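You operate a simulated robot arm through the tools that you are given. There is no shell and no other tool.

You are at the controls of a simulated two-armed robot. One attempt, no reset.

TASK
Switch the box on and send a tone down line 2, then down line 1.
Fine: turn the line knob to each line and press the tone key once for each.

The check looks at the end state, three seconds after you hand in, the way a careful person would. Anything else that was tipped, shoved, dropped, spilled or broken makes it a failure.

THE ROBOT
Two 7-joint arms with two-finger parallel grippers on one trunk that stands fixed in place. Base frame: the origin is at the foot of the trunk, x ahead of it, y to its left, z up. Units: m, degrees, N and s.
The left shoulder is at [0.07, 0.177, 1.195], the right one opposite. With the tool pointing down near the work surface each hand reaches from about 0.28 to 0.72 m from the base axis, measured 20 degrees to its own side. Payload 3.43 kg a hand.
The tool frame of a hand sits at the grasp point between the pads (the TCP): z along the fingers, y along the line on which they close. The tips reach 0.03 m beyond it. The gripper opens to 0.094 m. The fingers are 0.028 m wide and 0.01 m thick; the gripper's body (0.05 by 0.096 m) begins 0.055 m behind the TCP.
Orientation is that of the tool frame in the base frame, as [roll, pitch, yaw] about the fixed x, y, z axes, in that order (R = Rz(yaw) Ry(pitch) Rx(roll)). With the fingers straight down and closing along the base's y, the tool's x points along the base's -x, its y along +y and its z along -z.

THE INTERFACE
- The arms move only by the tool apply_moves. It takes "left_motion", "right_motion" or both (then of equal length, played together; a hand with none holds still); each is a list of rows, each a list of 7 numbers: the closure, from 0 (fully open) to 1 (shut), then the shift along the tool's x, y, z in m, then the turn, a rotation vector about the tool's x, y, z in degrees. In form: [[fingers, dx, dy, dz, ax, ay, az], ...]. A call has 1 to 20 rows; each row is the pose to reach, as a shift and turn from the pose commanded when the call began, along the tool's axes at that moment. Each row takes 0.2 s and may step no farther than 0.05 m and 8.6 degrees from the row before; otherwise, or with a gripper value out of range, the whole call is refused. A pose out of reach is approached as far as the arm can. The call stops where the force on the tool passes 40 N (or 10 N more than at its start, if that is more) or the arm is blocked; 0.2 s more then pass. Each finger travels about 0.153 m/s and halts on what it meets, pressing with about 43 N; the grip force reading is that of the motor and also rises with nothing between the fingers. The clock runs only during rows and for 0.2 s after the last one: add rows that repeat a pose to give the fingers time. The reply holds the time, the measured pose of the TCP, the force on the tool along the base axes, the opening and the grip force, in the units named above and with some noise, with the torque about the TCP (base axes, N m) and any sound that the robot's microphone picked up.
- Cameras (640 x 400 px; columns grow to the right, rows downward): "scene" is now at [0.1212, -0.0225, 1.4871]; the picture's right is [-0.31, -0.95, -0.00], its down [-0.75, 0.24, -0.62] and it looks along [0.59, -0.19, -0.78] (base axes); focal length 343 px, centre (320, 200). "left" rides on the left gripper at [0.076, -0.014, -0.102] in its tool frame; the picture's right is [0.18, 0.98, 0.00], its down [-0.75, 0.14, -0.64] and it looks along [-0.63, 0.12, 0.77] (tool axes); focal length 243 px, centre (320, 200). "right" rides on the right gripper at [0.076, 0.014, -0.102] in its tool frame; the picture's right is [-0.18, 0.98, 0.00], its down [-0.75, -0.14, -0.64] and it looks along [-0.63, -0.12, 0.77] (tool axes); focal length 243 px, centre (320, 200).
- snapshot(camera): a new picture of that camera. It takes no simulated time.
- raise_lower(by): slides the trunk up (or, below 0, down) by that many m; the arms and the scene camera ride with it, the base frame stays. It gives what a move gives, with no picture.
- aim_head(pan, tilt): turns the head with the scene camera to pan (to the left, within 86 degrees either way) and tilt (down, from -29 to 69), counted from straight ahead of the robot. It gives what a move gives.
- pixel_to_xyz(camera, pixels): for up to 12 pixels [column, row] of the newest picture of that camera ("zoom" is the newest enlarged one), the place [x, y, z] in the base frame of the surface seen there, good to about 0.002 m. It takes no simulated time.
- inspect(camera, box): a new picture of the part [left, top, right, bottom] of that camera's present view, enlarged. It takes no simulated time.
- hand_in(): hands the job in; it is judged then, once.

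Leave the grippers open and the arms clear of the work at the hand-in unless told otherwise.

The tools are called after ">>>" by a JSON object that holds its "op" and its "data". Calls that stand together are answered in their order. apply_moves: Moves the arms, as the interface text tells. Its arguments: {"type":"object","properties":{"left_motion":{"type":"array"},"right_motion":{"type":"array"}},"required":[]} The other tools are called the same way: raise_lower (by) slides the trunk up or down; aim_head (pan, tilt) turns the head that bears the scene camera; snapshot (camera) takes a picture; pixel_to_xyz (camera, pixels) gives the place of the surface under pixels of a picture; inspect (camera, box) takes an enlarged picture of a part of a camera's view; hand_in () hands the job in.

At the start:

```text
time: 0.0
left_tool_pos: [0.586, 0.0379, 1.1299]
left_ee_rot: [-180.0, 0.0, 180.0]
left_wrist_force: [0.8, 1.2, 0.0]
left_ft_torque: [-0.02, 0.01, 0.01]
left_grip_width: 0.0937
left_grip_force: 0.0
right_tool_pos: [0.4257, -0.3633, 1.1623]
right_ee_rot: [-179.9, 0.0, -180.0]
right_wrist_force: [0.9, -0.1, -0.1]
right_ft_torque: [-0.01, 0.0, -0.03]
right_grip_width: 0.094
right_grip_force: 0.0
trunk travel left (down, up): [-0.775, 0.065]
head pan, tilt: [-17.8, 51.7]
```

scene: 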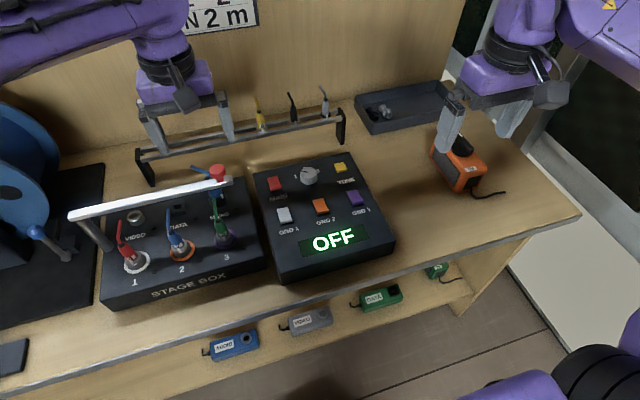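
right: 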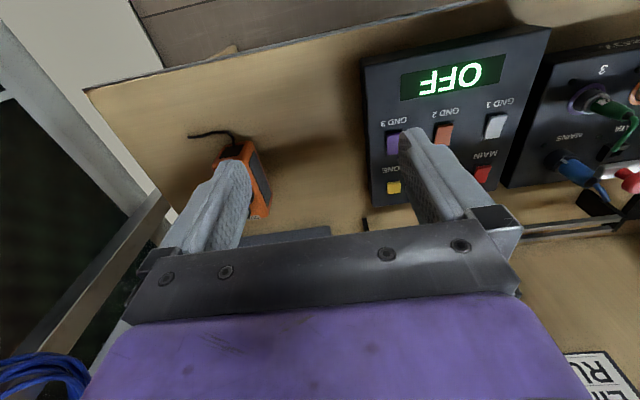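
left: 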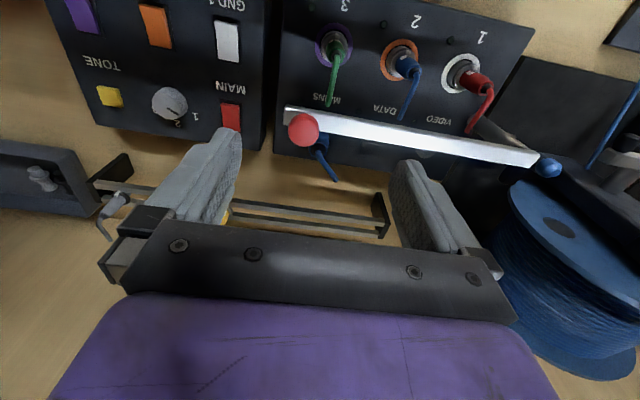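

I see the control box at about (320,215) in the scene picture. Its display reads OFF, with a red MAIN key at (276,183), a knob at (310,175) and a yellow TONE key at (340,167). I'll enlarge that area to read the labels before planning.

>>> {"op": "inspect", "data": {"camera": "scene", "box": [240, 140, 400, 260]}}

>>> {"op": "inspect", "data": {"camera": "left", "box": [60, 0, 280, 150]}}

>>> {"op": "inspect", "data": {"camera": "scene", "box": [160, 0, 320, 100]}}

```text
3.33 times, centred on (320, 200) of scene
```

zoom: 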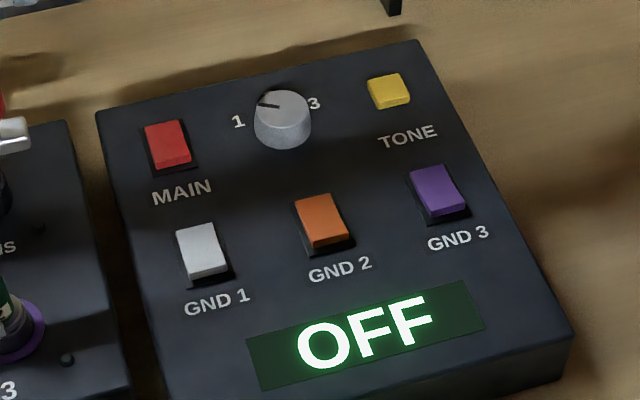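

```text
2.67 times, centred on (170, 75) of left
```

zoom: 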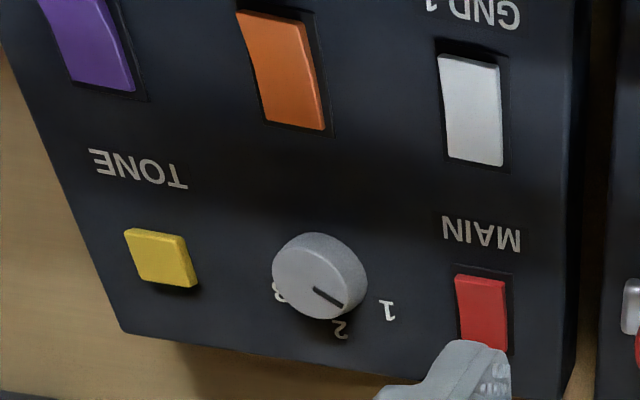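

```text
4.00 times, centred on (240, 50) of scene
```

zoom: 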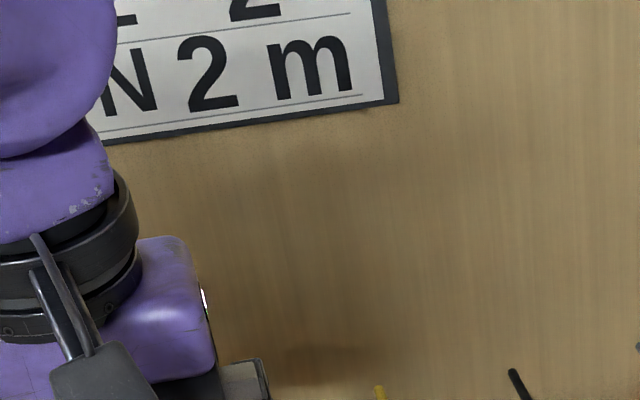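

The knob's pointer is hard to read from here, somewhere between 1 and 2, and a sign on the back wall is partly hidden. I'll measure where the keys, knob and labels are in the base frame using scene pixels.

>>> {"op": "inspect", "data": {"camera": "scene", "box": [240, 140, 400, 260]}}

>>> {"op": "pixel_to_xyz", "data": {"camera": "scene", "pixels": [[276, 183], [310, 175], [340, 167], [285, 215], [321, 206], [355, 198], [254, 172], [344, 153], [394, 241], [278, 278], [300, 200], [295, 172]]}}

```text
3.33 times, centred on (320, 200) of scene
```

zoom: 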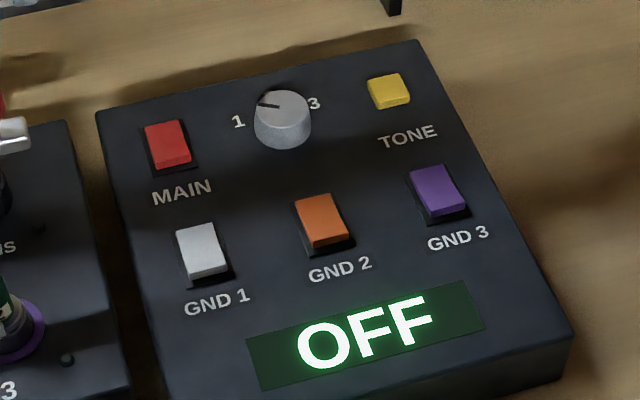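

```text
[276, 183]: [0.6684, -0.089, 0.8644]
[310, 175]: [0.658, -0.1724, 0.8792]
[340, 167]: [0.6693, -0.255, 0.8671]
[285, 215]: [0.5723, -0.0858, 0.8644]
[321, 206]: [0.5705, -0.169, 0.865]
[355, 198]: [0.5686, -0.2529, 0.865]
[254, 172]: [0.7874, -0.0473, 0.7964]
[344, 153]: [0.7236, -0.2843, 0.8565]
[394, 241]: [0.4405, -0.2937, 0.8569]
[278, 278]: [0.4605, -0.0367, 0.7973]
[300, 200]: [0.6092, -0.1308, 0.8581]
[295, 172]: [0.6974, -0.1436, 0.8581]
```

The box top is at z≈0.858 and lines up with the base axes. I'll measure finer points on the last zoom: the edges of the knob's top face and its mark, the two ends of the MAIN rocker, and the TONE key.

>>> {"op": "pixel_to_xyz", "data": {"camera": "zoom", "pixels": [[283, 108], [260, 104], [278, 107], [283, 93], [305, 108], [283, 122], [238, 121], [315, 103], [165, 126], [174, 160], [388, 80], [390, 98]]}}

>>> {"op": "inspect", "data": {"camera": "left", "box": [130, 70, 250, 145]}}

>>> {"op": "inspect", "data": {"camera": "scene", "box": [265, 150, 361, 210]}}

```text
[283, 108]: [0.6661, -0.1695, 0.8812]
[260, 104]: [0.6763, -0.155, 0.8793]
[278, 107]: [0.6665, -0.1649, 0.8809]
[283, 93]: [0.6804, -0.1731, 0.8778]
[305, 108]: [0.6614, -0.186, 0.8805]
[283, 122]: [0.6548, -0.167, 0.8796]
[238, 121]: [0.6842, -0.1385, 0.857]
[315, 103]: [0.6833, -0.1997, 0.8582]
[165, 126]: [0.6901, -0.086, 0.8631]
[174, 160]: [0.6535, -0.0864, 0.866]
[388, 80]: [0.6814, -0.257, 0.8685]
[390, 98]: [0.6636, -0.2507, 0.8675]
```

```text
5.33 times, centred on (190, 108) of left
```

zoom: 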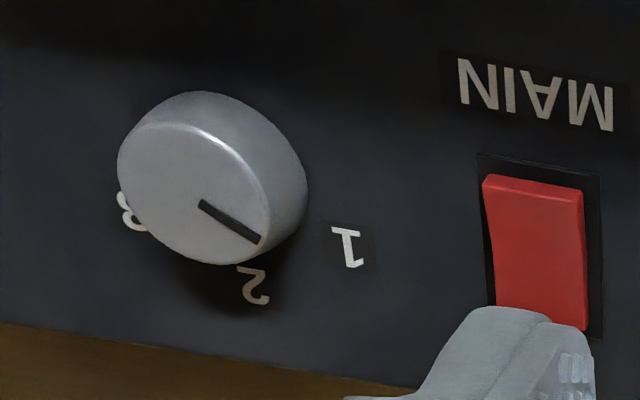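

```text
6.67 times, centred on (313, 180) of scene
```

zoom: 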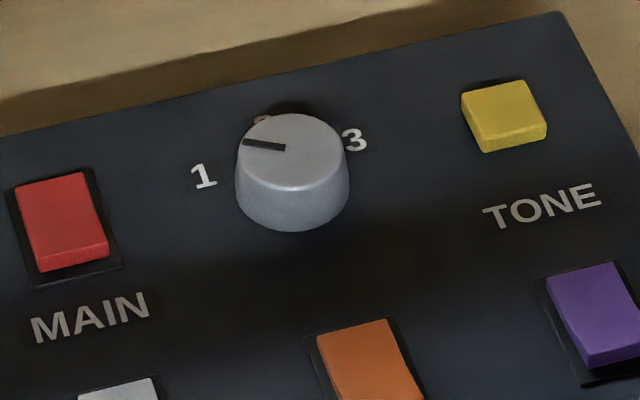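

The pointer looks to be at or near 1, roughly 45° left of straight ahead. I'll measure the ends of its mark and the knob's rim more closely on the newest zoom, along with the visible bit of the label 2.

>>> {"op": "pixel_to_xyz", "data": {"camera": "zoom", "pixels": [[246, 143], [265, 145], [282, 148], [293, 117], [344, 155], [240, 155], [293, 186], [203, 176], [354, 139], [263, 119], [503, 105], [503, 145]]}}

>>> {"op": "aim_head", "data": {"pan": -5, "tilt": 20}}

>>> {"op": "snapshot", "data": {"camera": "scene"}}

```text
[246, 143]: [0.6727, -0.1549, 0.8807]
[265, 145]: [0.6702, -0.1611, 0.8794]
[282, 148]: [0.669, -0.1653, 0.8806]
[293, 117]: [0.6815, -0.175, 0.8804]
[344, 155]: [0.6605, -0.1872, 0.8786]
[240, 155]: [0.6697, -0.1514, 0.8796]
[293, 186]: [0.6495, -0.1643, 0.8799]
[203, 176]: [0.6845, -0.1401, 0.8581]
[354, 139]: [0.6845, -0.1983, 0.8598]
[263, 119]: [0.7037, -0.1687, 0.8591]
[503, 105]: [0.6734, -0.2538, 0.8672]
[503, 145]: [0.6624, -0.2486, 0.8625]
```

```text
time: 1.0
left_tool_pos: [0.5864, 0.0368, 1.1294]
left_ee_rot: [-180.0, 0.0, -180.0]
left_wrist_force: [0.4, -0.5, 0.6]
left_ft_torque: [0.0, 0.02, 0.0]
left_grip_width: 0.0941
left_grip_force: 0.1
right_tool_pos: [0.4257, -0.3638, 1.1633]
right_ee_rot: [180.0, 0.0, -180.0]
right_wrist_force: [-0.3, -0.8, -0.6]
right_ft_torque: [-0.02, -0.02, 0.0]
right_grip_width: 0.0937
right_grip_force: 0.0
trunk travel left (down, up): [-0.775, 0.065]
head pan, tilt: [-5.0, 20.0]
```

```text
taken
```

scene: 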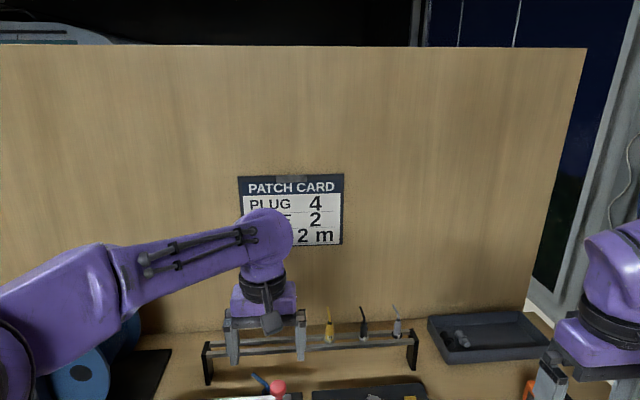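

The card on the wall says "PATCH CARD, PLUG 4, LINE 2, ... 2 m", which has nothing to do with this job. The knob measures about (0.666, -0.170) with a top at z 0.880, and its pointer is about 60° left, so it sits on 1. I'll turn the head back down, a little to the left, and check what is under the left hand before moving that hand aside.

>>> {"op": "aim_head", "data": {"pan": 15, "tilt": 48}}

>>> {"op": "snapshot", "data": {"camera": "scene"}}

```text
time: 1.9
left_tool_pos: [0.5847, 0.0374, 1.1303]
left_ee_rot: [180.0, 0.0, 180.0]
left_wrist_force: [0.3, 0.1, 0.7]
left_ft_torque: [0.0, -0.01, -0.02]
left_grip_width: 0.0939
left_grip_force: 0.1
right_tool_pos: [0.4247, -0.3629, 1.1633]
right_ee_rot: [-180.0, 0.0, -180.0]
right_wrist_force: [0.5, -0.2, -0.5]
right_ft_torque: [0.02, 0.0, -0.02]
right_grip_width: 0.094
right_grip_force: 0.0
trunk travel left (down, up): [-0.775, 0.065]
head pan, tilt: [15.0, 48.0]
```

```text
taken
```

scene: 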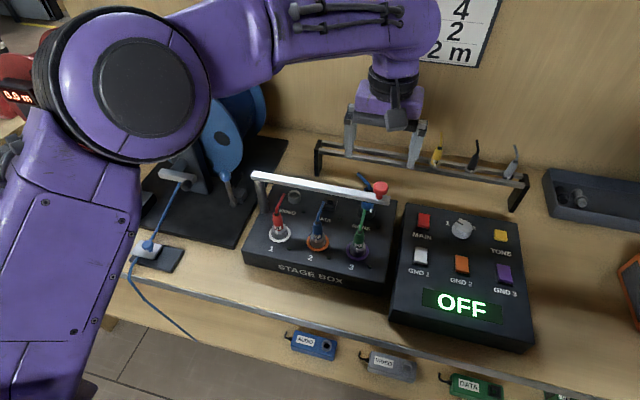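

The reel stands behind the left arm at about (235,130). I'll measure the heights of the reel, the stage box's white handle and the red ball, so the left hand has a safe path.

>>> {"op": "pixel_to_xyz", "data": {"camera": "scene", "pixels": [[225, 125], [255, 95], [222, 150], [180, 178], [260, 178], [378, 188], [320, 185], [330, 145], [437, 152], [230, 180]]}}

>>> {"op": "snapshot", "data": {"camera": "left"}}

```text
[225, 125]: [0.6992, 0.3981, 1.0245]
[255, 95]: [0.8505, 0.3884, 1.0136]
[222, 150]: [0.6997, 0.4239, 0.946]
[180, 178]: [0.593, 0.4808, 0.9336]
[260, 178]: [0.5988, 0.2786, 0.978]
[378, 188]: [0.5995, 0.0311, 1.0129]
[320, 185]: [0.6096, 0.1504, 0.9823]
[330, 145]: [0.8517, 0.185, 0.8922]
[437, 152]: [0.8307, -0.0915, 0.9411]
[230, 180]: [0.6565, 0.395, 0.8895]
```

```text
taken
```

left: 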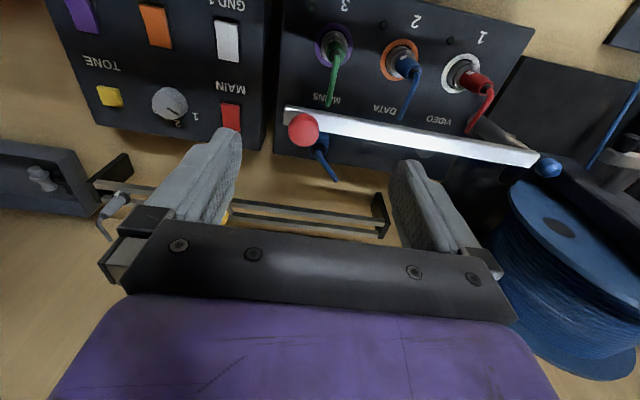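

The tallest things near the left hand are the red ball at z≈1.01 and the reel at about 1.02. The left fingertips are at 1.10, so they clear both. I'll move the left hand back (-x 0.13), left (+y 0.21) and up 0.05, so it leaves the work and the camera view clear.

>>> {"op": "apply_moves", "data": {"left_motion": [[0, 0.01, 0.0, -0.03, 0, 0, 0], [0, 0.03, 0.03, -0.05, 0, 0, 0], [0, 0.05, 0.065, -0.05, 0, 0, 0], [0, 0.07, 0.1, -0.05, 0, 0, 0], [0, 0.09, 0.135, -0.05, 0, 0, 0], [0, 0.11, 0.17, -0.05, 0, 0, 0], [0, 0.13, 0.21, -0.05, 0, 0, 0]]}}

>>> {"op": "aim_head", "data": {"pan": -15, "tilt": 50}}

>>> {"op": "snapshot", "data": {"camera": "scene"}}

```text
time: 3.5
left_tool_pos: [0.4579, 0.2517, 1.1818]
left_ee_rot: [-179.8, 0.0, 180.0]
left_wrist_force: [0.2, 0.6, -0.1]
left_ft_torque: [-0.05, -0.01, -0.03]
left_grip_width: 0.0941
left_grip_force: 0.0
right_tool_pos: [0.4261, -0.3603, 1.1646]
right_ee_rot: [-179.9, 0.0, -179.9]
right_wrist_force: [-0.2, 0.1, -0.5]
right_ft_torque: [-0.02, 0.02, 0.03]
right_grip_width: 0.094
right_grip_force: 0.1
trunk travel left (down, up): [-0.775, 0.065]
head pan, tilt: [15.0, 48.0]
```

```text
time: 4.5
left_tool_pos: [0.4597, 0.2462, 1.1806]
left_ee_rot: [179.9, 0.0, 179.9]
left_wrist_force: [0.3, 0.1, 0.0]
left_ft_torque: [0.0, 0.0, 0.04]
left_grip_width: 0.0941
left_grip_force: 0.1
right_tool_pos: [0.4257, -0.3647, 1.1631]
right_ee_rot: [180.0, -0.1, 180.0]
right_wrist_force: [0.2, 0.4, 0.3]
right_ft_torque: [0.02, -0.01, 0.03]
right_grip_width: 0.0941
right_grip_force: 0.0
trunk travel left (down, up): [-0.775, 0.065]
head pan, tilt: [-15.0, 50.0]
```

```text
taken
```

scene: 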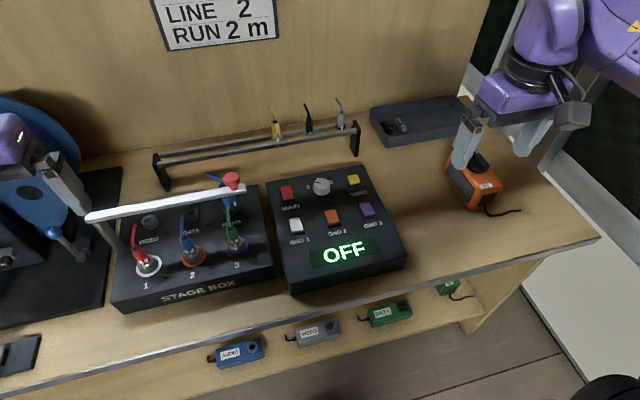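

The left arm is clear. Before moving the right hand I'll enlarge the MAIN rocker at about (288,192) and take its corners, so I know which end stands up.

>>> {"op": "inspect", "data": {"camera": "scene", "box": [270, 165, 382, 235]}}

```text
5.71 times, centred on (326, 200) of scene
```

zoom: 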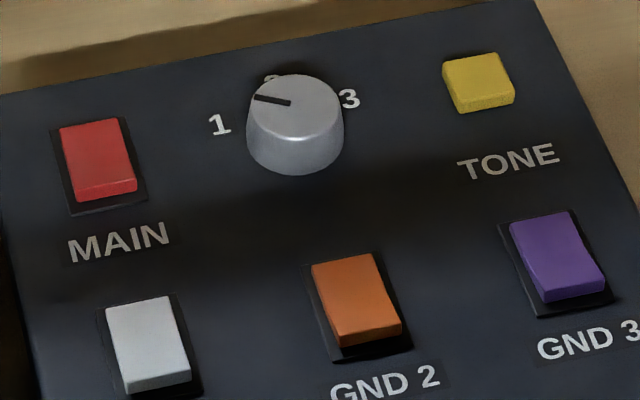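

The red rocker shows a front face at its near end, so the near end stands up and has to be pressed down to switch on. I'll measure its corners and centre line, the TONE key's corners and the knob rim on this zoom.

>>> {"op": "pixel_to_xyz", "data": {"camera": "zoom", "pixels": [[63, 132], [114, 122], [79, 190], [133, 180], [97, 155], [105, 182], [447, 65], [497, 55], [459, 105], [511, 95], [478, 80], [294, 106]]}}

>>> {"op": "pixel_to_xyz", "data": {"camera": "zoom", "pixels": [[250, 108], [340, 108], [294, 78], [294, 135], [256, 98], [289, 103], [270, 80], [218, 125], [349, 99]]}}

```text
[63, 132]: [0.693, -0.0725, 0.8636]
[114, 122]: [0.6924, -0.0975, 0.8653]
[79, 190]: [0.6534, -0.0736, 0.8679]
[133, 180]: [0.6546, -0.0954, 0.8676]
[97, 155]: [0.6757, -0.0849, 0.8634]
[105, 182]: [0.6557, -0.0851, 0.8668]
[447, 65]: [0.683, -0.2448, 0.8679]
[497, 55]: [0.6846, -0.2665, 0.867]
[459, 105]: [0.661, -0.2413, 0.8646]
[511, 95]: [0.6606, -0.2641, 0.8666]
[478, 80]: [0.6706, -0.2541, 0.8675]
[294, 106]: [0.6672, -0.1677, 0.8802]
```

```text
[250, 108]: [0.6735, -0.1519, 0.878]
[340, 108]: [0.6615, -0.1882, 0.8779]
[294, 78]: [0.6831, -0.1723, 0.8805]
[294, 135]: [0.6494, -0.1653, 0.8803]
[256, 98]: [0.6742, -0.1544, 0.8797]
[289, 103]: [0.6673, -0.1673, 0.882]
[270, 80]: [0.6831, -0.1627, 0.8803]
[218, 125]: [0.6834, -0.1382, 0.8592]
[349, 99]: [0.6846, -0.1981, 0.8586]
```

MAIN spans x 0.652–0.694 at y≈-0.085, with its raised near end at z≈0.868. TONE is centred at (0.672, -0.254), top z≈0.867. I'll move the closed right hand to above MAIN's near end at (0.653, -0.085), stopping with TCP z≈1.0.

>>> {"op": "apply_moves", "data": {"right_motion": [[0.5, -0.02, 0.025, 0.0, 0, 0, 0], [1, -0.045, 0.055, 0.01, 0, 0, 0], [1, -0.07, 0.085, 0.025, 0, 0, 0], [1, -0.095, 0.115, 0.04, 0, 0, 0], [1, -0.12, 0.145, 0.055, 0, 0, 0], [1, -0.145, 0.175, 0.07, 0, 0, 0], [1, -0.17, 0.205, 0.09, 0, 0, 0], [1, -0.195, 0.235, 0.11, 0, 0, 0], [1, -0.215, 0.26, 0.135, 0, 0, 0], [1, -0.2273, 0.2785, 0.16, 0, 0, 0], [1, -0.2273, 0.2785, 0.16, 0, 0, 0]]}}

>>> {"op": "snapshot", "data": {"camera": "scene"}}

>>> {"op": "snapshot", "data": {"camera": "right"}}

```text
time: 6.8
left_tool_pos: [0.4596, 0.2463, 1.1822]
left_ee_rot: [180.0, -0.1, 179.9]
left_wrist_force: [0.2, 0.1, -0.6]
left_ft_torque: [0.02, -0.01, 0.0]
left_grip_width: 0.0939
left_grip_force: 0.1
right_tool_pos: [0.6539, -0.0894, 1.0036]
right_ee_rot: [-180.0, 0.0, -180.0]
right_wrist_force: [0.0, 0.4, 0.5]
right_ft_torque: [0.01, 0.0, -0.01]
right_grip_width: 0.0001
right_grip_force: 32.9
trunk travel left (down, up): [-0.775, 0.065]
head pan, tilt: [-15.0, 50.0]
```

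```text
taken
```

scene: 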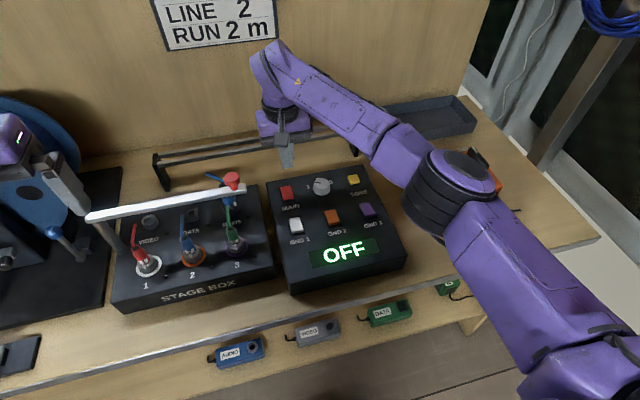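

```text
taken
```

right: 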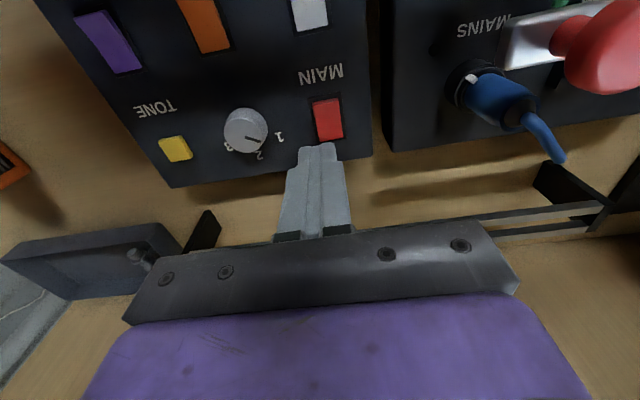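

The hand is over the box and the display still reads OFF. The right elbow at (450,190) now hides the orange tester, so I'll check how high the arm is there before going lower.

>>> {"op": "pixel_to_xyz", "data": {"camera": "scene", "pixels": [[450, 170], [415, 215], [410, 180], [480, 215], [380, 170], [285, 160], [490, 175], [500, 250]]}}

>>> {"op": "pixel_to_xyz", "data": {"camera": "right", "pixels": [[327, 118], [174, 149], [245, 130], [318, 150], [610, 40]]}}

```text
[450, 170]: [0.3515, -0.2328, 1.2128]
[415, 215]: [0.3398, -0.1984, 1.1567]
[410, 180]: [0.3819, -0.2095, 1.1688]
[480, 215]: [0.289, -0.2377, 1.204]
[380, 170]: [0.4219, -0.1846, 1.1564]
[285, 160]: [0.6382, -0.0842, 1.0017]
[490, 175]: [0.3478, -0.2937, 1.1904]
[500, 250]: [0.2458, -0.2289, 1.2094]
```

```text
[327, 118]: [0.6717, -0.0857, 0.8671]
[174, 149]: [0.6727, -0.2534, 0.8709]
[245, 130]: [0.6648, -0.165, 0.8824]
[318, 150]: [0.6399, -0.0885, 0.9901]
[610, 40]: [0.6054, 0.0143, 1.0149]
```

The elbow is at z≥1.15, well clear. The fingertips are about 0.10 m above MAIN's raised end. I'll come straight down 0.09 m to hover just over it and look.

>>> {"op": "apply_moves", "data": {"right_motion": [[1, 0, 0, 0.03, 0, 0, 0], [1, 0, 0, 0.06, 0, 0, 0], [1, 0, 0, 0.08, 0, 0, 0], [1, 0, 0, 0.092, 0, 0, 0], [1, 0, 0, 0.092, 0, 0, 0]]}}

>>> {"op": "inspect", "data": {"camera": "scene", "box": [230, 130, 406, 240]}}

>>> {"op": "snapshot", "data": {"camera": "right"}}

```text
time: 8.1
left_tool_pos: [0.4589, 0.2483, 1.1816]
left_ee_rot: [-179.9, 0.0, -179.9]
left_wrist_force: [0.2, -0.3, 0.3]
left_ft_torque: [-0.01, 0.0, -0.01]
left_grip_width: 0.0942
left_grip_force: 0.1
right_tool_pos: [0.655, -0.0851, 0.9103]
right_ee_rot: [179.9, 0.0, 180.0]
right_wrist_force: [0.3, -0.2, -0.3]
right_ft_torque: [0.03, 0.03, 0.01]
right_grip_width: 0.0
right_grip_force: 33.2
trunk travel left (down, up): [-0.775, 0.065]
head pan, tilt: [-15.0, 50.0]
```

```text
3.64 times, centred on (318, 185) of scene
```

zoom: 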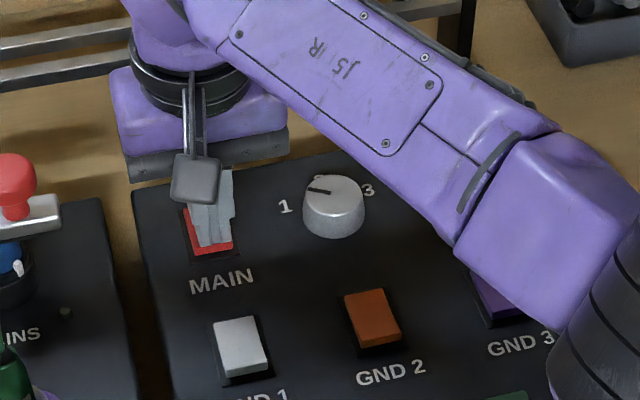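

```text
taken
```

right: 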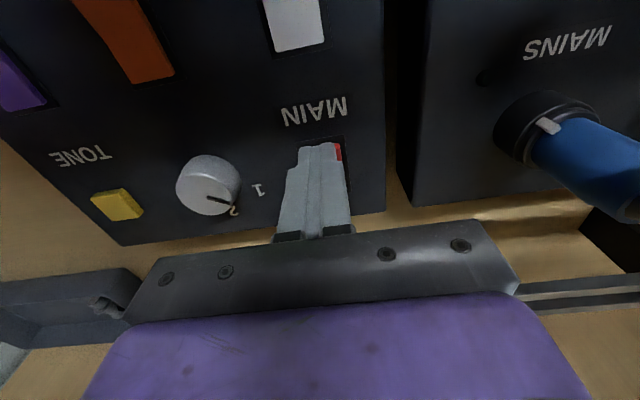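

The fingertips hover about 12 mm above the rocker's near end, centred in y with the red edges just showing around them. I'll press down slowly in 2 mm rows to about 8 mm below the raised end, then lift off.

>>> {"op": "apply_moves", "data": {"right_motion": [[1, 0, 0, 0.006, 0, 0, 0], [1, 0, 0, 0.01, 0, 0, 0], [1, 0, 0, 0.012, 0, 0, 0], [1, 0, 0, 0.014, 0, 0, 0], [1, 0, 0, 0.016, 0, 0, 0], [1, 0, 0, 0.018, 0, 0, 0]]}}

>>> {"op": "snapshot", "data": {"camera": "scene"}}

```text
time: 9.4
left_tool_pos: [0.4573, 0.2474, 1.1831]
left_ee_rot: [-180.0, 0.0, 180.0]
left_wrist_force: [1.1, -0.4, -0.2]
left_ft_torque: [0.0, -0.04, -0.01]
left_grip_width: 0.094
left_grip_force: 0.0
right_tool_pos: [0.6535, -0.0856, 0.8972]
right_ee_rot: [179.9, 0.4, -179.9]
right_wrist_force: [4.7, -1.6, 20.9]
right_ft_torque: [-0.05, -0.38, -0.06]
right_grip_width: 0.0
right_grip_force: 32.7
trunk travel left (down, up): [-0.775, 0.065]
head pan, tilt: [-15.0, 50.0]
```

```text
taken
```

scene: 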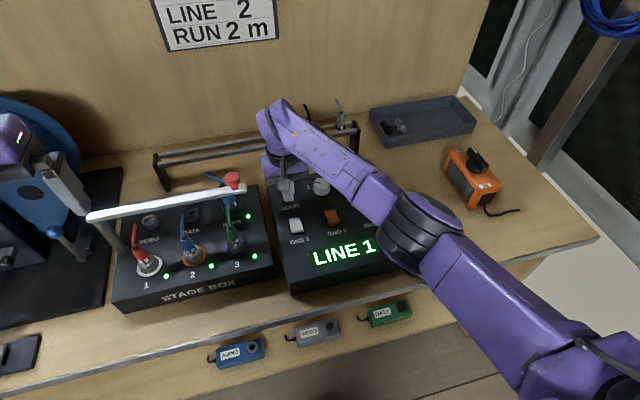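

The display now reads LINE 1 and lamps have lit on the stage box, so MAIN is on and the knob is at 1. I'll lift straight up 0.09 m and check that it stays on.

>>> {"op": "apply_moves", "data": {"right_motion": [[1, 0, 0, -0.01, 0, 0, 0], [1, 0, 0, -0.04, 0, 0, 0], [1, 0, 0, -0.075, 0, 0, 0], [1, 0, 0, -0.075, 0, 0, 0]]}}

>>> {"op": "snapshot", "data": {"camera": "scene"}}

>>> {"op": "inspect", "data": {"camera": "scene", "box": [100, 170, 420, 310]}}

>>> {"op": "snapshot", "data": {"camera": "right"}}

```text
time: 10.4
left_tool_pos: [0.4596, 0.2483, 1.1816]
left_ee_rot: [179.9, 0.0, 180.0]
left_wrist_force: [0.1, -0.9, 0.5]
left_ft_torque: [0.02, 0.01, 0.0]
left_grip_width: 0.0939
left_grip_force: 0.0
right_tool_pos: [0.6561, -0.0865, 0.9671]
right_ee_rot: [179.9, -0.2, -180.0]
right_wrist_force: [0.0, -0.9, -0.7]
right_ft_torque: [-0.01, -0.04, -0.01]
right_grip_width: 0.0
right_grip_force: 32.7
trunk travel left (down, up): [-0.775, 0.065]
head pan, tilt: [-15.0, 50.0]
```

```text
taken
```

scene: 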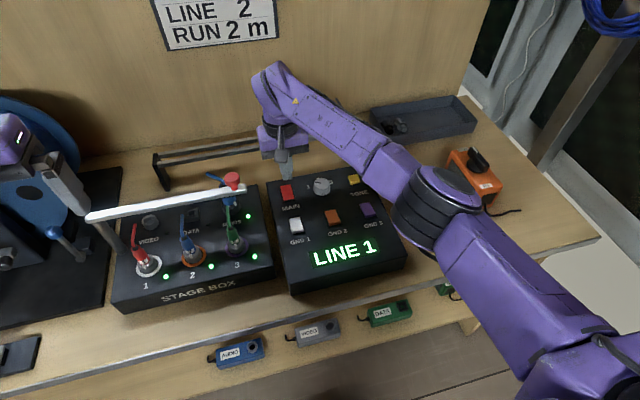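

```text
2.00 times, centred on (260, 240) of scene
```

zoom: 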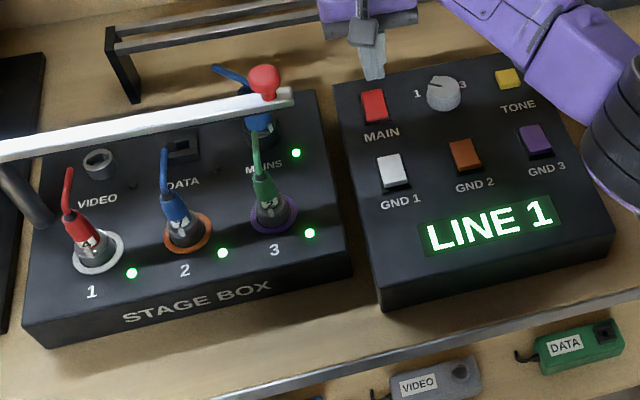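

```text
taken
```

right: 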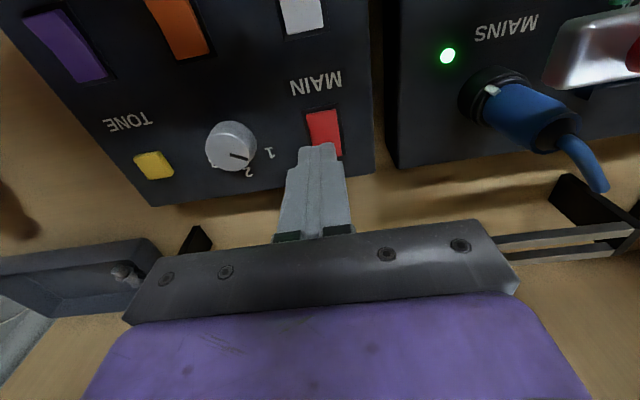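

The box stays on: the zoom shows LINE 1, the pointer at 1 and all the stage-box lamps green. Next I'll move the right hand above the knob at (0.667, -0.170), partly open to about 0.06 m, and pre-turn it -30° about its axis so the 60° turn to 2 is shared evenly about the middle.

>>> {"op": "apply_moves", "data": {"right_motion": [[0.9, -0.003, -0.02, 0, 0, 0, -7.5], [0.6, -0.007, -0.045, 0, 0, 0, -15], [0.36, -0.011, -0.07, 0, 0, 0, -22.5], [0.36, -0.014, -0.085, 0, 0, 0, -30], [0.36, -0.014, -0.085, 0, 0, 0, -30]]}}

>>> {"op": "snapshot", "data": {"camera": "right"}}

>>> {"op": "inspect", "data": {"camera": "scene", "box": [240, 120, 432, 240]}}

```text
time: 11.7
left_tool_pos: [0.4588, 0.2483, 1.1819]
left_ee_rot: [-179.9, 0.0, 179.9]
left_wrist_force: [-0.4, -0.4, -0.6]
left_ft_torque: [0.02, -0.02, 0.0]
left_grip_width: 0.0942
left_grip_force: 0.1
right_tool_pos: [0.6668, -0.168, 0.9691]
right_ee_rot: [-180.0, -0.1, -149.9]
right_wrist_force: [0.5, 0.1, -0.1]
right_ft_torque: [-0.03, 0.01, -0.01]
right_grip_width: 0.0603
right_grip_force: 0.2
trunk travel left (down, up): [-0.775, 0.065]
head pan, tilt: [-15.0, 50.0]
```

```text
taken
```

right: 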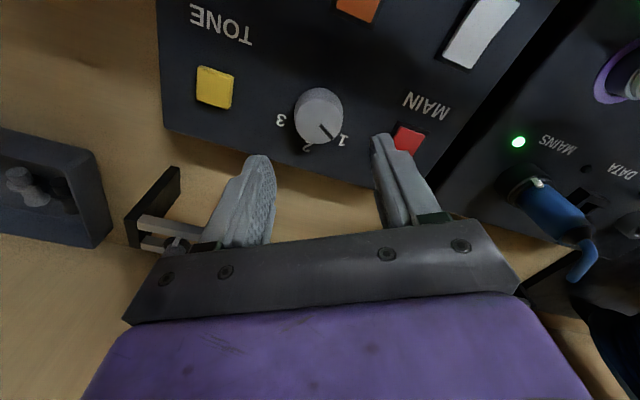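

```text
3.33 times, centred on (336, 180) of scene
```

zoom: 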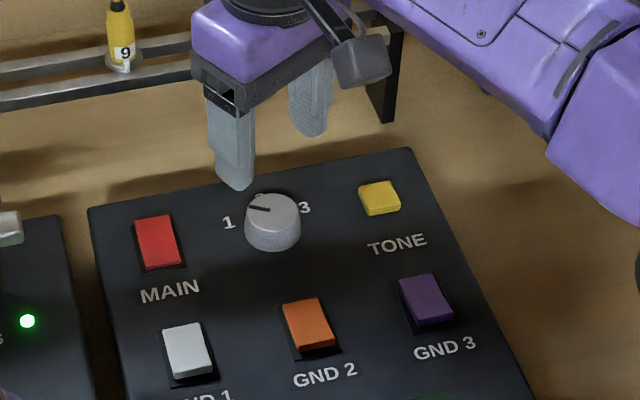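

The display is still on and the fingers straddle the knob. In the right view a perfectly centred knob top should appear at about (320,123). I'll enlarge that area and measure the rim to check centring.

>>> {"op": "inspect", "data": {"camera": "right", "box": [272, 78, 368, 158]}}

```text
5.00 times, centred on (320, 118) of right
```

zoom: 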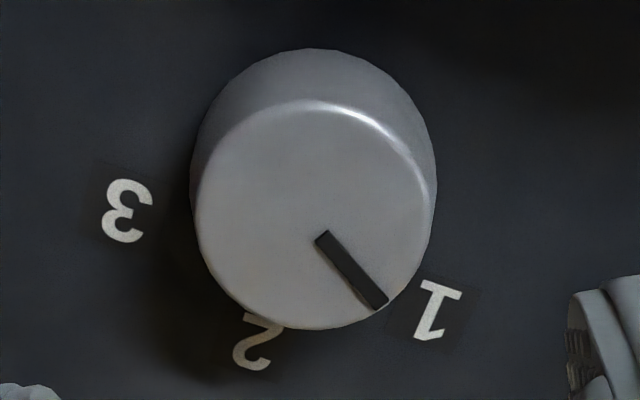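

The knob's top face centres at right-view pixel (319,121) against an expected (320,123), so it is off by only about 1 mm. I'll correct that (x +1.4 mm, y -1 mm in tool axes) and descend 0.074 m, so the tips stop about 5 mm above the box face beside the knob, still open.

>>> {"op": "apply_moves", "data": {"right_motion": [[0.36, 0.0014, -0.001, 0.025, 0, 0, 0], [0.36, 0.0014, -0.001, 0.05, 0, 0, 0], [0.36, 0.0014, -0.001, 0.066, 0, 0, 0], [0.36, 0.0014, -0.001, 0.074, 0, 0, 0], [0.36, 0.0014, -0.001, 0.074, 0, 0, 0]]}}

>>> {"op": "snapshot", "data": {"camera": "right"}}

>>> {"op": "inspect", "data": {"camera": "scene", "box": [240, 140, 432, 260]}}

```text
time: 12.8
left_tool_pos: [0.4592, 0.2477, 1.1813]
left_ee_rot: [180.0, 0.0, -179.9]
left_wrist_force: [-0.5, 0.1, -0.2]
left_ft_torque: [0.01, 0.0, -0.01]
left_grip_width: 0.0939
left_grip_force: 0.2
right_tool_pos: [0.6674, -0.1705, 0.8943]
right_ee_rot: [-180.0, 0.0, -150.0]
right_wrist_force: [0.1, -0.8, -1.0]
right_ft_torque: [-0.03, 0.01, -0.02]
right_grip_width: 0.06
right_grip_force: 0.0
trunk travel left (down, up): [-0.775, 0.065]
head pan, tilt: [-15.0, 50.0]
```

```text
taken
```

right: 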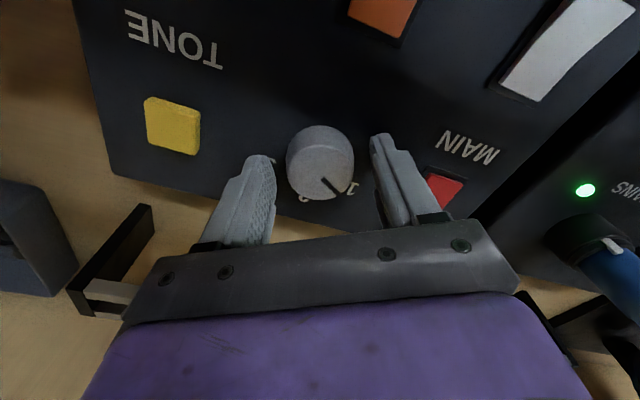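

```text
3.33 times, centred on (336, 200) of scene
```

zoom: 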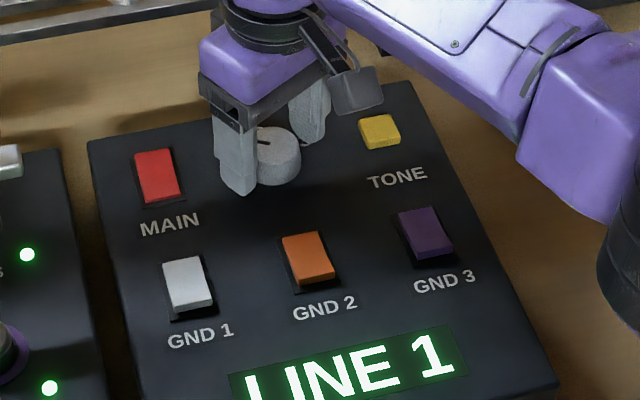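

The fingers stand on either side of the knob with no contact force, and the display reads LINE 1. I'll close on the knob without turning yet and check the grip.

>>> {"op": "apply_moves", "data": {"right_motion": [[0.5, 0, 0, 0, 0, 0, 0], [0.6, 0, 0, 0, 0, 0, 0], [0.7, 0, 0, 0, 0, 0, 0], [0.8, 0, 0, 0, 0, 0, 0], [0.8, 0, 0, 0, 0, 0, 0]]}}

>>> {"op": "inspect", "data": {"camera": "scene", "box": [240, 140, 432, 260]}}

```text
time: 14.1
left_tool_pos: [0.4597, 0.2474, 1.1831]
left_ee_rot: [-180.0, 0.0, -179.9]
left_wrist_force: [-1.4, -0.2, 0.4]
left_ft_torque: [-0.01, -0.04, 0.0]
left_grip_width: 0.0941
left_grip_force: 0.0
right_tool_pos: [0.6675, -0.1712, 0.8949]
right_ee_rot: [180.0, -0.1, -149.9]
right_wrist_force: [0.2, 0.0, -1.5]
right_ft_torque: [-0.04, -0.17, -0.06]
right_grip_width: 0.0404
right_grip_force: 45.4
trunk travel left (down, up): [-0.775, 0.065]
head pan, tilt: [-15.0, 50.0]
```

```text
3.33 times, centred on (336, 200) of scene
```

zoom: 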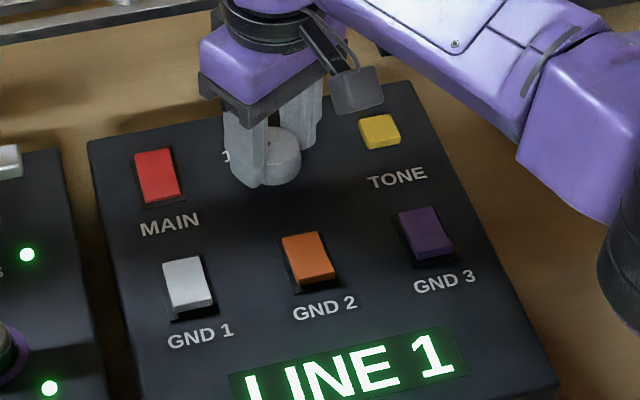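

The knob is held with a 0.040 m opening, a 45 N grip and almost no side force. I'll turn it clockwise from above, +60° about the tool's z in 7.5° rows, towards 2, then read the display.

>>> {"op": "apply_moves", "data": {"right_motion": [[0.8, 0, 0, 0, 0, 0, 7.5], [0.8, 0, 0, 0, 0, 0, 15], [0.8, 0, 0, 0, 0, 0, 22.5], [0.8, 0, 0, 0, 0, 0, 30], [0.8, 0, 0, 0, 0, 0, 37.5], [0.8, 0, 0, 0, 0, 0, 45], [0.8, 0, 0, 0, 0, 0, 52.5], [0.8, 0, 0, 0, 0, 0, 60], [0.8, 0, 0, 0, 0, 0, 60]]}}

>>> {"op": "inspect", "data": {"camera": "scene", "box": [240, 140, 432, 260]}}

>>> {"op": "snapshot", "data": {"camera": "right"}}

```text
time: 15.5
left_tool_pos: [0.4633, 0.2481, 1.1801]
left_ee_rot: [-179.9, -0.1, 179.9]
left_wrist_force: [-0.2, -0.7, 0.4]
left_ft_torque: [-0.02, -0.01, 0.01]
left_grip_width: 0.094
left_grip_force: 0.1
right_tool_pos: [0.665, -0.1697, 0.8964]
right_ee_rot: [179.7, -0.6, 165.0]
right_wrist_force: [10.7, 8.2, -7.6]
right_ft_torque: [-0.35, -0.42, 0.01]
right_grip_width: 0.0398
right_grip_force: 45.1
right hand out of reach, approached as far as the arm can: row 7
trunk travel left (down, up): [-0.775, 0.065]
head pan, tilt: [-15.0, 50.0]
stopped in row 7 (right hand): the force on the tool passed its limit at 53 N (the readings are from after the stop); the commanded pose is now the measured one
```

```text
3.33 times, centred on (336, 200) of scene
```

zoom: 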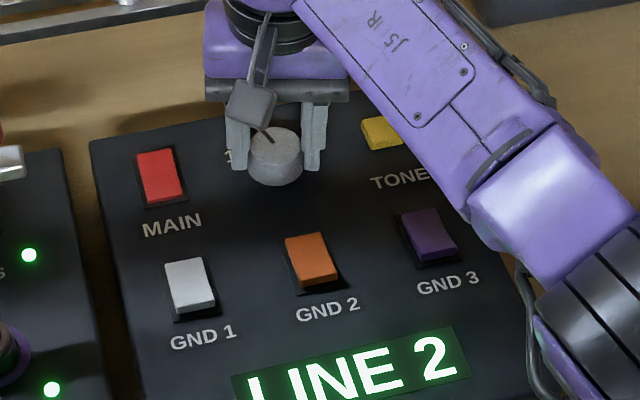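

```text
taken
```

right: 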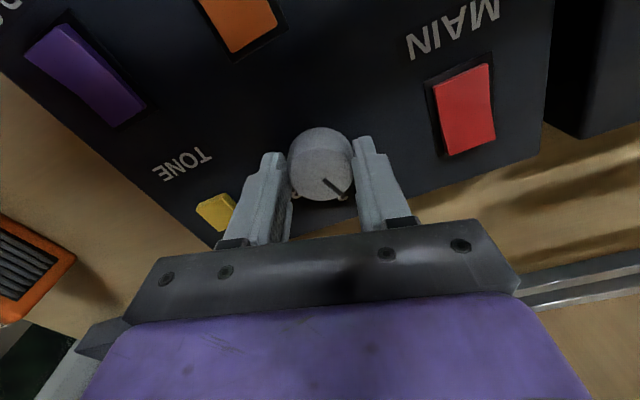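

The wrist reached its limit after about 45° of turn and the call stopped on force, but the display already reads LINE 2. I'll open the fingers to about 0.06 m to release the knob, then see whether it settles on 2.

>>> {"op": "apply_moves", "data": {"right_motion": [[0.36, 0, 0, 0, 0, 0, 0], [0.36, 0, 0, 0, 0, 0, 0]]}}

>>> {"op": "inspect", "data": {"camera": "scene", "box": [240, 140, 432, 260]}}

>>> {"op": "inspect", "data": {"camera": "right", "box": [240, 100, 400, 230]}}

```text
time: 16.1
left_tool_pos: [0.4609, 0.2482, 1.1805]
left_ee_rot: [-179.9, -0.1, 179.9]
left_wrist_force: [-0.2, 0.6, -1.0]
left_ft_torque: [0.01, 0.0, -0.01]
left_grip_width: 0.0939
left_grip_force: 0.1
right_tool_pos: [0.663, -0.1717, 0.8979]
right_ee_rot: [179.8, -0.6, 164.7]
right_wrist_force: [0.0, 0.3, -0.5]
right_ft_torque: [0.0, 0.04, 0.03]
right_grip_width: 0.0601
right_grip_force: 0.0
trunk travel left (down, up): [-0.775, 0.065]
head pan, tilt: [-15.0, 50.0]
```

```text
3.33 times, centred on (336, 200) of scene
```

zoom: 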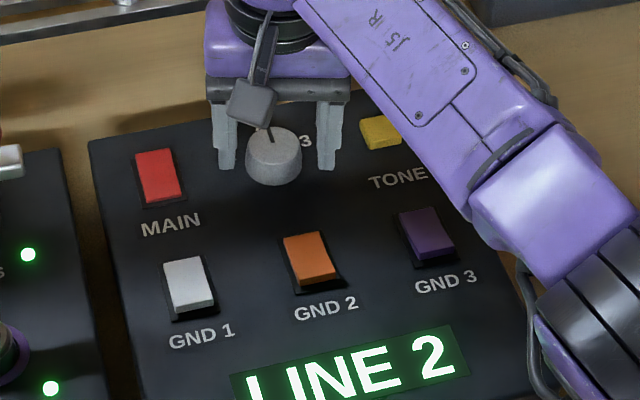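

```text
3.08 times, centred on (320, 165) of right
```

zoom: 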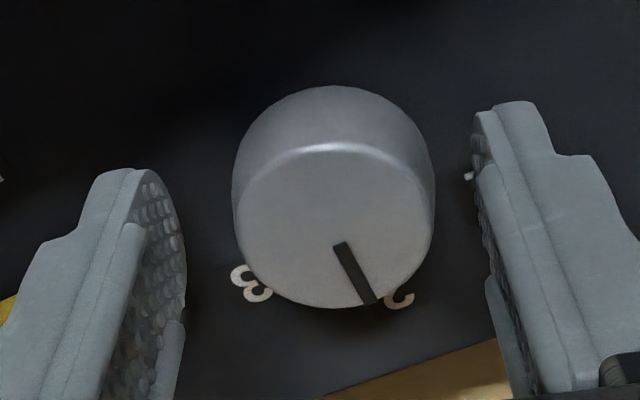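

Released, the knob sits in its detent with the pointer on 2, and the display reads LINE 2. I'll lift straight up 0.08 m, then square the hand (-15° about tool z) and close the fingers.

>>> {"op": "apply_moves", "data": {"right_motion": [[0.36, 0, 0, -0.02, 0, 0, 0], [0.36, 0, 0, -0.05, 0, 0, 0], [0.5, 0, 0, -0.08, 0, 0, -7.5], [0.8, 0, 0, -0.08, 0, 0, -15], [1, 0, 0, -0.08, 0, 0, -15], [1, 0, 0, -0.08, 0, 0, -15]]}}

>>> {"op": "inspect", "data": {"camera": "scene", "box": [240, 140, 432, 260]}}

>>> {"op": "snapshot", "data": {"camera": "right"}}

```text
time: 17.5
left_tool_pos: [0.4592, 0.2475, 1.1809]
left_ee_rot: [180.0, 0.1, 180.0]
left_wrist_force: [-0.2, -0.3, -0.7]
left_ft_torque: [0.01, 0.02, -0.02]
left_grip_width: 0.094
left_grip_force: 0.1
right_tool_pos: [0.663, -0.1733, 0.9783]
right_ee_rot: [179.6, -0.5, 179.7]
right_wrist_force: [0.8, 0.3, 0.0]
right_ft_torque: [-0.01, -0.01, 0.03]
right_grip_width: 0.0001
right_grip_force: 33.0
trunk travel left (down, up): [-0.775, 0.065]
head pan, tilt: [-15.0, 50.0]
```

```text
3.33 times, centred on (336, 200) of scene
```

zoom: 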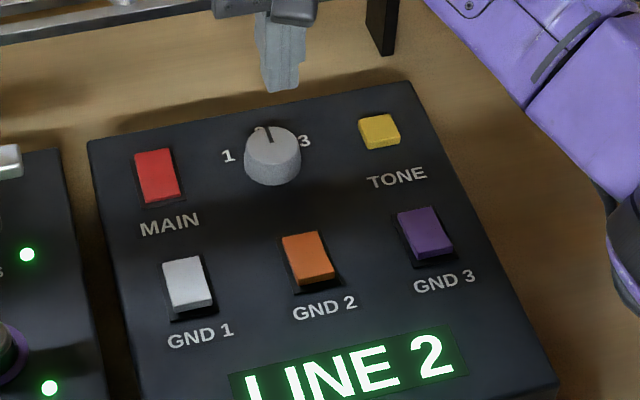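

```text
taken
```

right: 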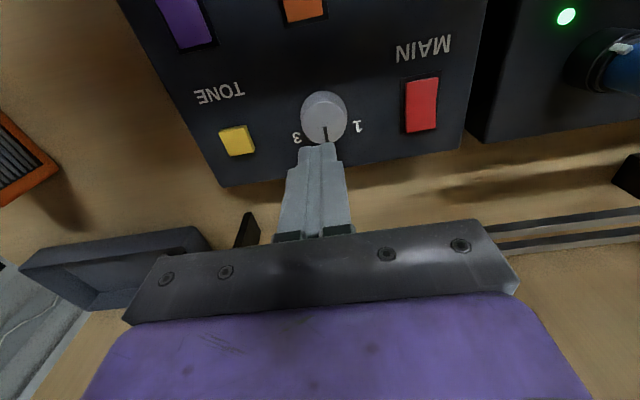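

The knob pointer is on 2 and the display reads LINE 2. I'll move the closed fingers sideways to above the TONE key at (0.672, -0.254), keeping height.

>>> {"op": "apply_moves", "data": {"right_motion": [[1, -0.003, -0.03, 0, 0, 0, 0], [1, -0.006, -0.06, 0, 0, 0, 0], [1, -0.008, -0.082, 0, 0, 0, 0], [1, -0.008, -0.082, 0, 0, 0, 0]]}}

>>> {"op": "snapshot", "data": {"camera": "right"}}

>>> {"op": "snapshot", "data": {"camera": "scene"}}

```text
time: 18.5
left_tool_pos: [0.4593, 0.2474, 1.1816]
left_ee_rot: [-179.9, 0.1, -180.0]
left_wrist_force: [0.1, -0.4, 0.6]
left_ft_torque: [-0.05, 0.0, 0.04]
left_grip_width: 0.094
left_grip_force: 0.0
right_tool_pos: [0.6691, -0.2572, 0.9767]
right_ee_rot: [179.6, -0.6, 179.6]
right_wrist_force: [-0.2, -0.1, 0.7]
right_ft_torque: [-0.01, 0.0, -0.02]
right_grip_width: 0.0
right_grip_force: 33.0
trunk travel left (down, up): [-0.775, 0.065]
head pan, tilt: [-15.0, 50.0]
```

```text
taken
```

right: 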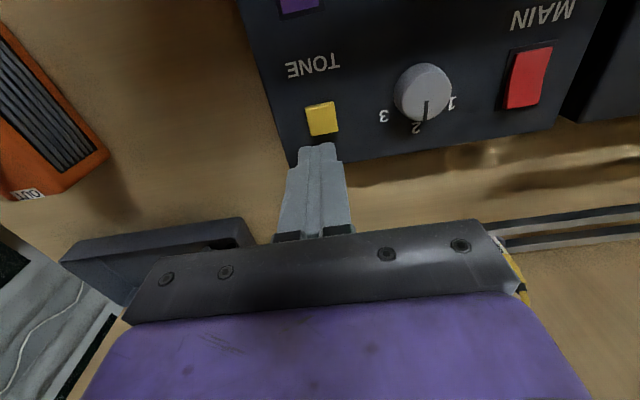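

```text
taken
```

scene: 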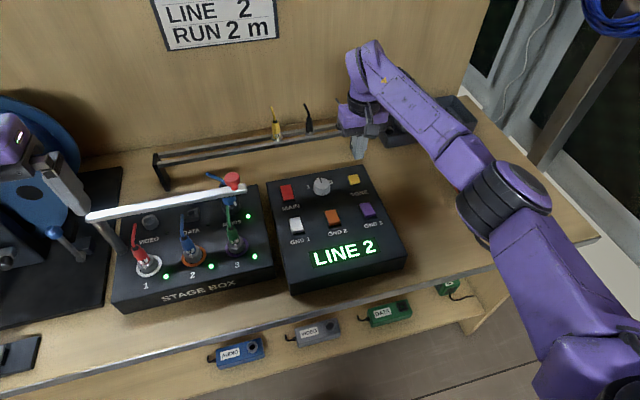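

The fingers hover near TONE. A centred key should appear at about (320,112) in the right view and I see it at (322,118), so I need about 4 mm more in +x and 1.5 mm in +y. I'll apply that while descending 0.068 m, to about 12 mm above the key.

>>> {"op": "apply_moves", "data": {"right_motion": [[1, -0.004, 0.0015, 0.02, 0, 0, 0], [1, -0.004, 0.0015, 0.045, 0, 0, 0], [1, -0.004, 0.0015, 0.062, 0, 0, 0], [1, -0.004, 0.0015, 0.068, 0, 0, 0], [1, -0.004, 0.0015, 0.068, 0, 0, 0]]}}

>>> {"op": "snapshot", "data": {"camera": "right"}}

>>> {"op": "inspect", "data": {"camera": "scene", "box": [270, 140, 430, 240]}}

```text
time: 19.7
left_tool_pos: [0.4593, 0.2466, 1.1817]
left_ee_rot: [180.0, 0.0, -180.0]
left_wrist_force: [0.4, -0.4, 0.1]
left_ft_torque: [0.0, 0.01, -0.02]
left_grip_width: 0.0939
left_grip_force: 0.0
right_tool_pos: [0.6737, -0.2532, 0.9073]
right_ee_rot: [179.5, -0.5, 179.6]
right_wrist_force: [0.5, 0.0, 0.2]
right_ft_torque: [-0.02, 0.0, 0.0]
right_grip_width: 0.0003
right_grip_force: 32.7
trunk travel left (down, up): [-0.775, 0.065]
head pan, tilt: [-15.0, 50.0]
```

```text
taken
```

right: 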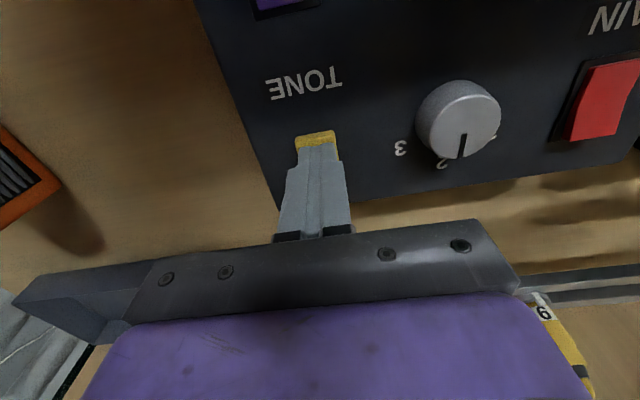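

```text
4.00 times, centred on (350, 190) of scene
```

zoom: 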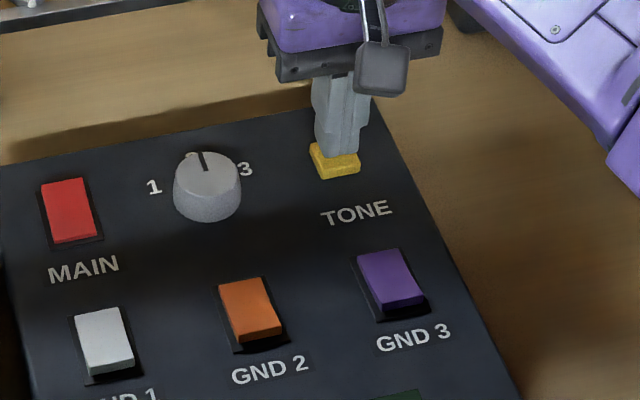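

The fingertips are right over the yellow key, about 10 mm above it, and the display is LINE 2. I'll press down slowly in small rows to about 4 mm into the key, listening for the tone.

>>> {"op": "apply_moves", "data": {"right_motion": [[1, 0, 0, 0.005, 0, 0, 0], [1, 0, 0, 0.008, 0, 0, 0], [1, 0, 0, 0.01, 0, 0, 0], [1, 0, 0, 0.012, 0, 0, 0], [1, 0, 0, 0.014, 0, 0, 0]]}}

>>> {"op": "inspect", "data": {"camera": "scene", "box": [100, 140, 420, 300]}}

```text
time: 20.9
left_tool_pos: [0.4588, 0.248, 1.1815]
left_ee_rot: [180.0, 0.2, 180.0]
left_wrist_force: [0.1, 0.4, 0.4]
left_ft_torque: [-0.02, 0.0, -0.04]
left_grip_width: 0.0942
left_grip_force: 0.1
right_tool_pos: [0.6743, -0.2518, 0.8952]
right_ee_rot: [179.6, -0.3, 179.8]
right_wrist_force: [1.4, 0.8, 3.5]
right_ft_torque: [0.04, -0.08, -0.03]
right_grip_width: 0.0002
right_grip_force: 32.9
trunk travel left (down, up): [-0.775, 0.065]
head pan, tilt: [-15.0, 50.0]
heard: click
```

```text
2.00 times, centred on (260, 220) of scene
```

zoom: 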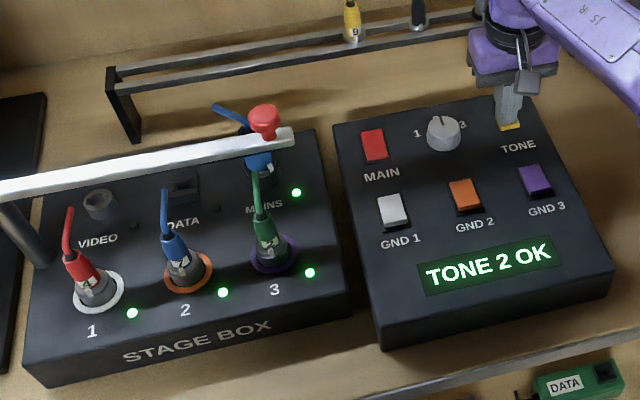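

I heard a click and the display reads TONE 2 OK, so line 2 is done with one press. I'll lift straight up 0.08 m to release the key.

>>> {"op": "apply_moves", "data": {"right_motion": [[1, 0, 0, -0.012, 0, 0, 0], [1, 0, 0, -0.045, 0, 0, 0], [1, 0, 0, -0.08, 0, 0, 0], [1, 0, 0, -0.08, 0, 0, 0]]}}

>>> {"op": "inspect", "data": {"camera": "scene", "box": [240, 140, 432, 260]}}

```text
time: 21.9
left_tool_pos: [0.4604, 0.2472, 1.1808]
left_ee_rot: [-180.0, 0.1, 180.0]
left_wrist_force: [0.3, 0.1, 0.4]
left_ft_torque: [0.04, -0.01, -0.02]
left_grip_width: 0.0941
left_grip_force: 0.1
right_tool_pos: [0.6774, -0.2553, 0.9735]
right_ee_rot: [179.6, -0.5, 179.6]
right_wrist_force: [0.3, 0.7, 0.7]
right_ft_torque: [0.01, 0.01, -0.05]
right_grip_width: 0.0
right_grip_force: 32.5
trunk travel left (down, up): [-0.775, 0.065]
head pan, tilt: [-15.0, 50.0]
```

```text
3.33 times, centred on (336, 200) of scene
```

zoom: 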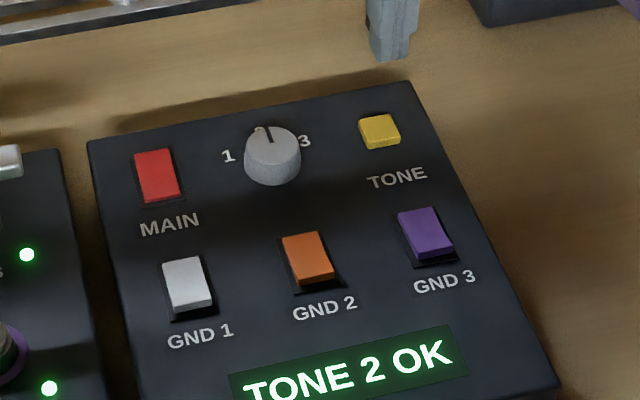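

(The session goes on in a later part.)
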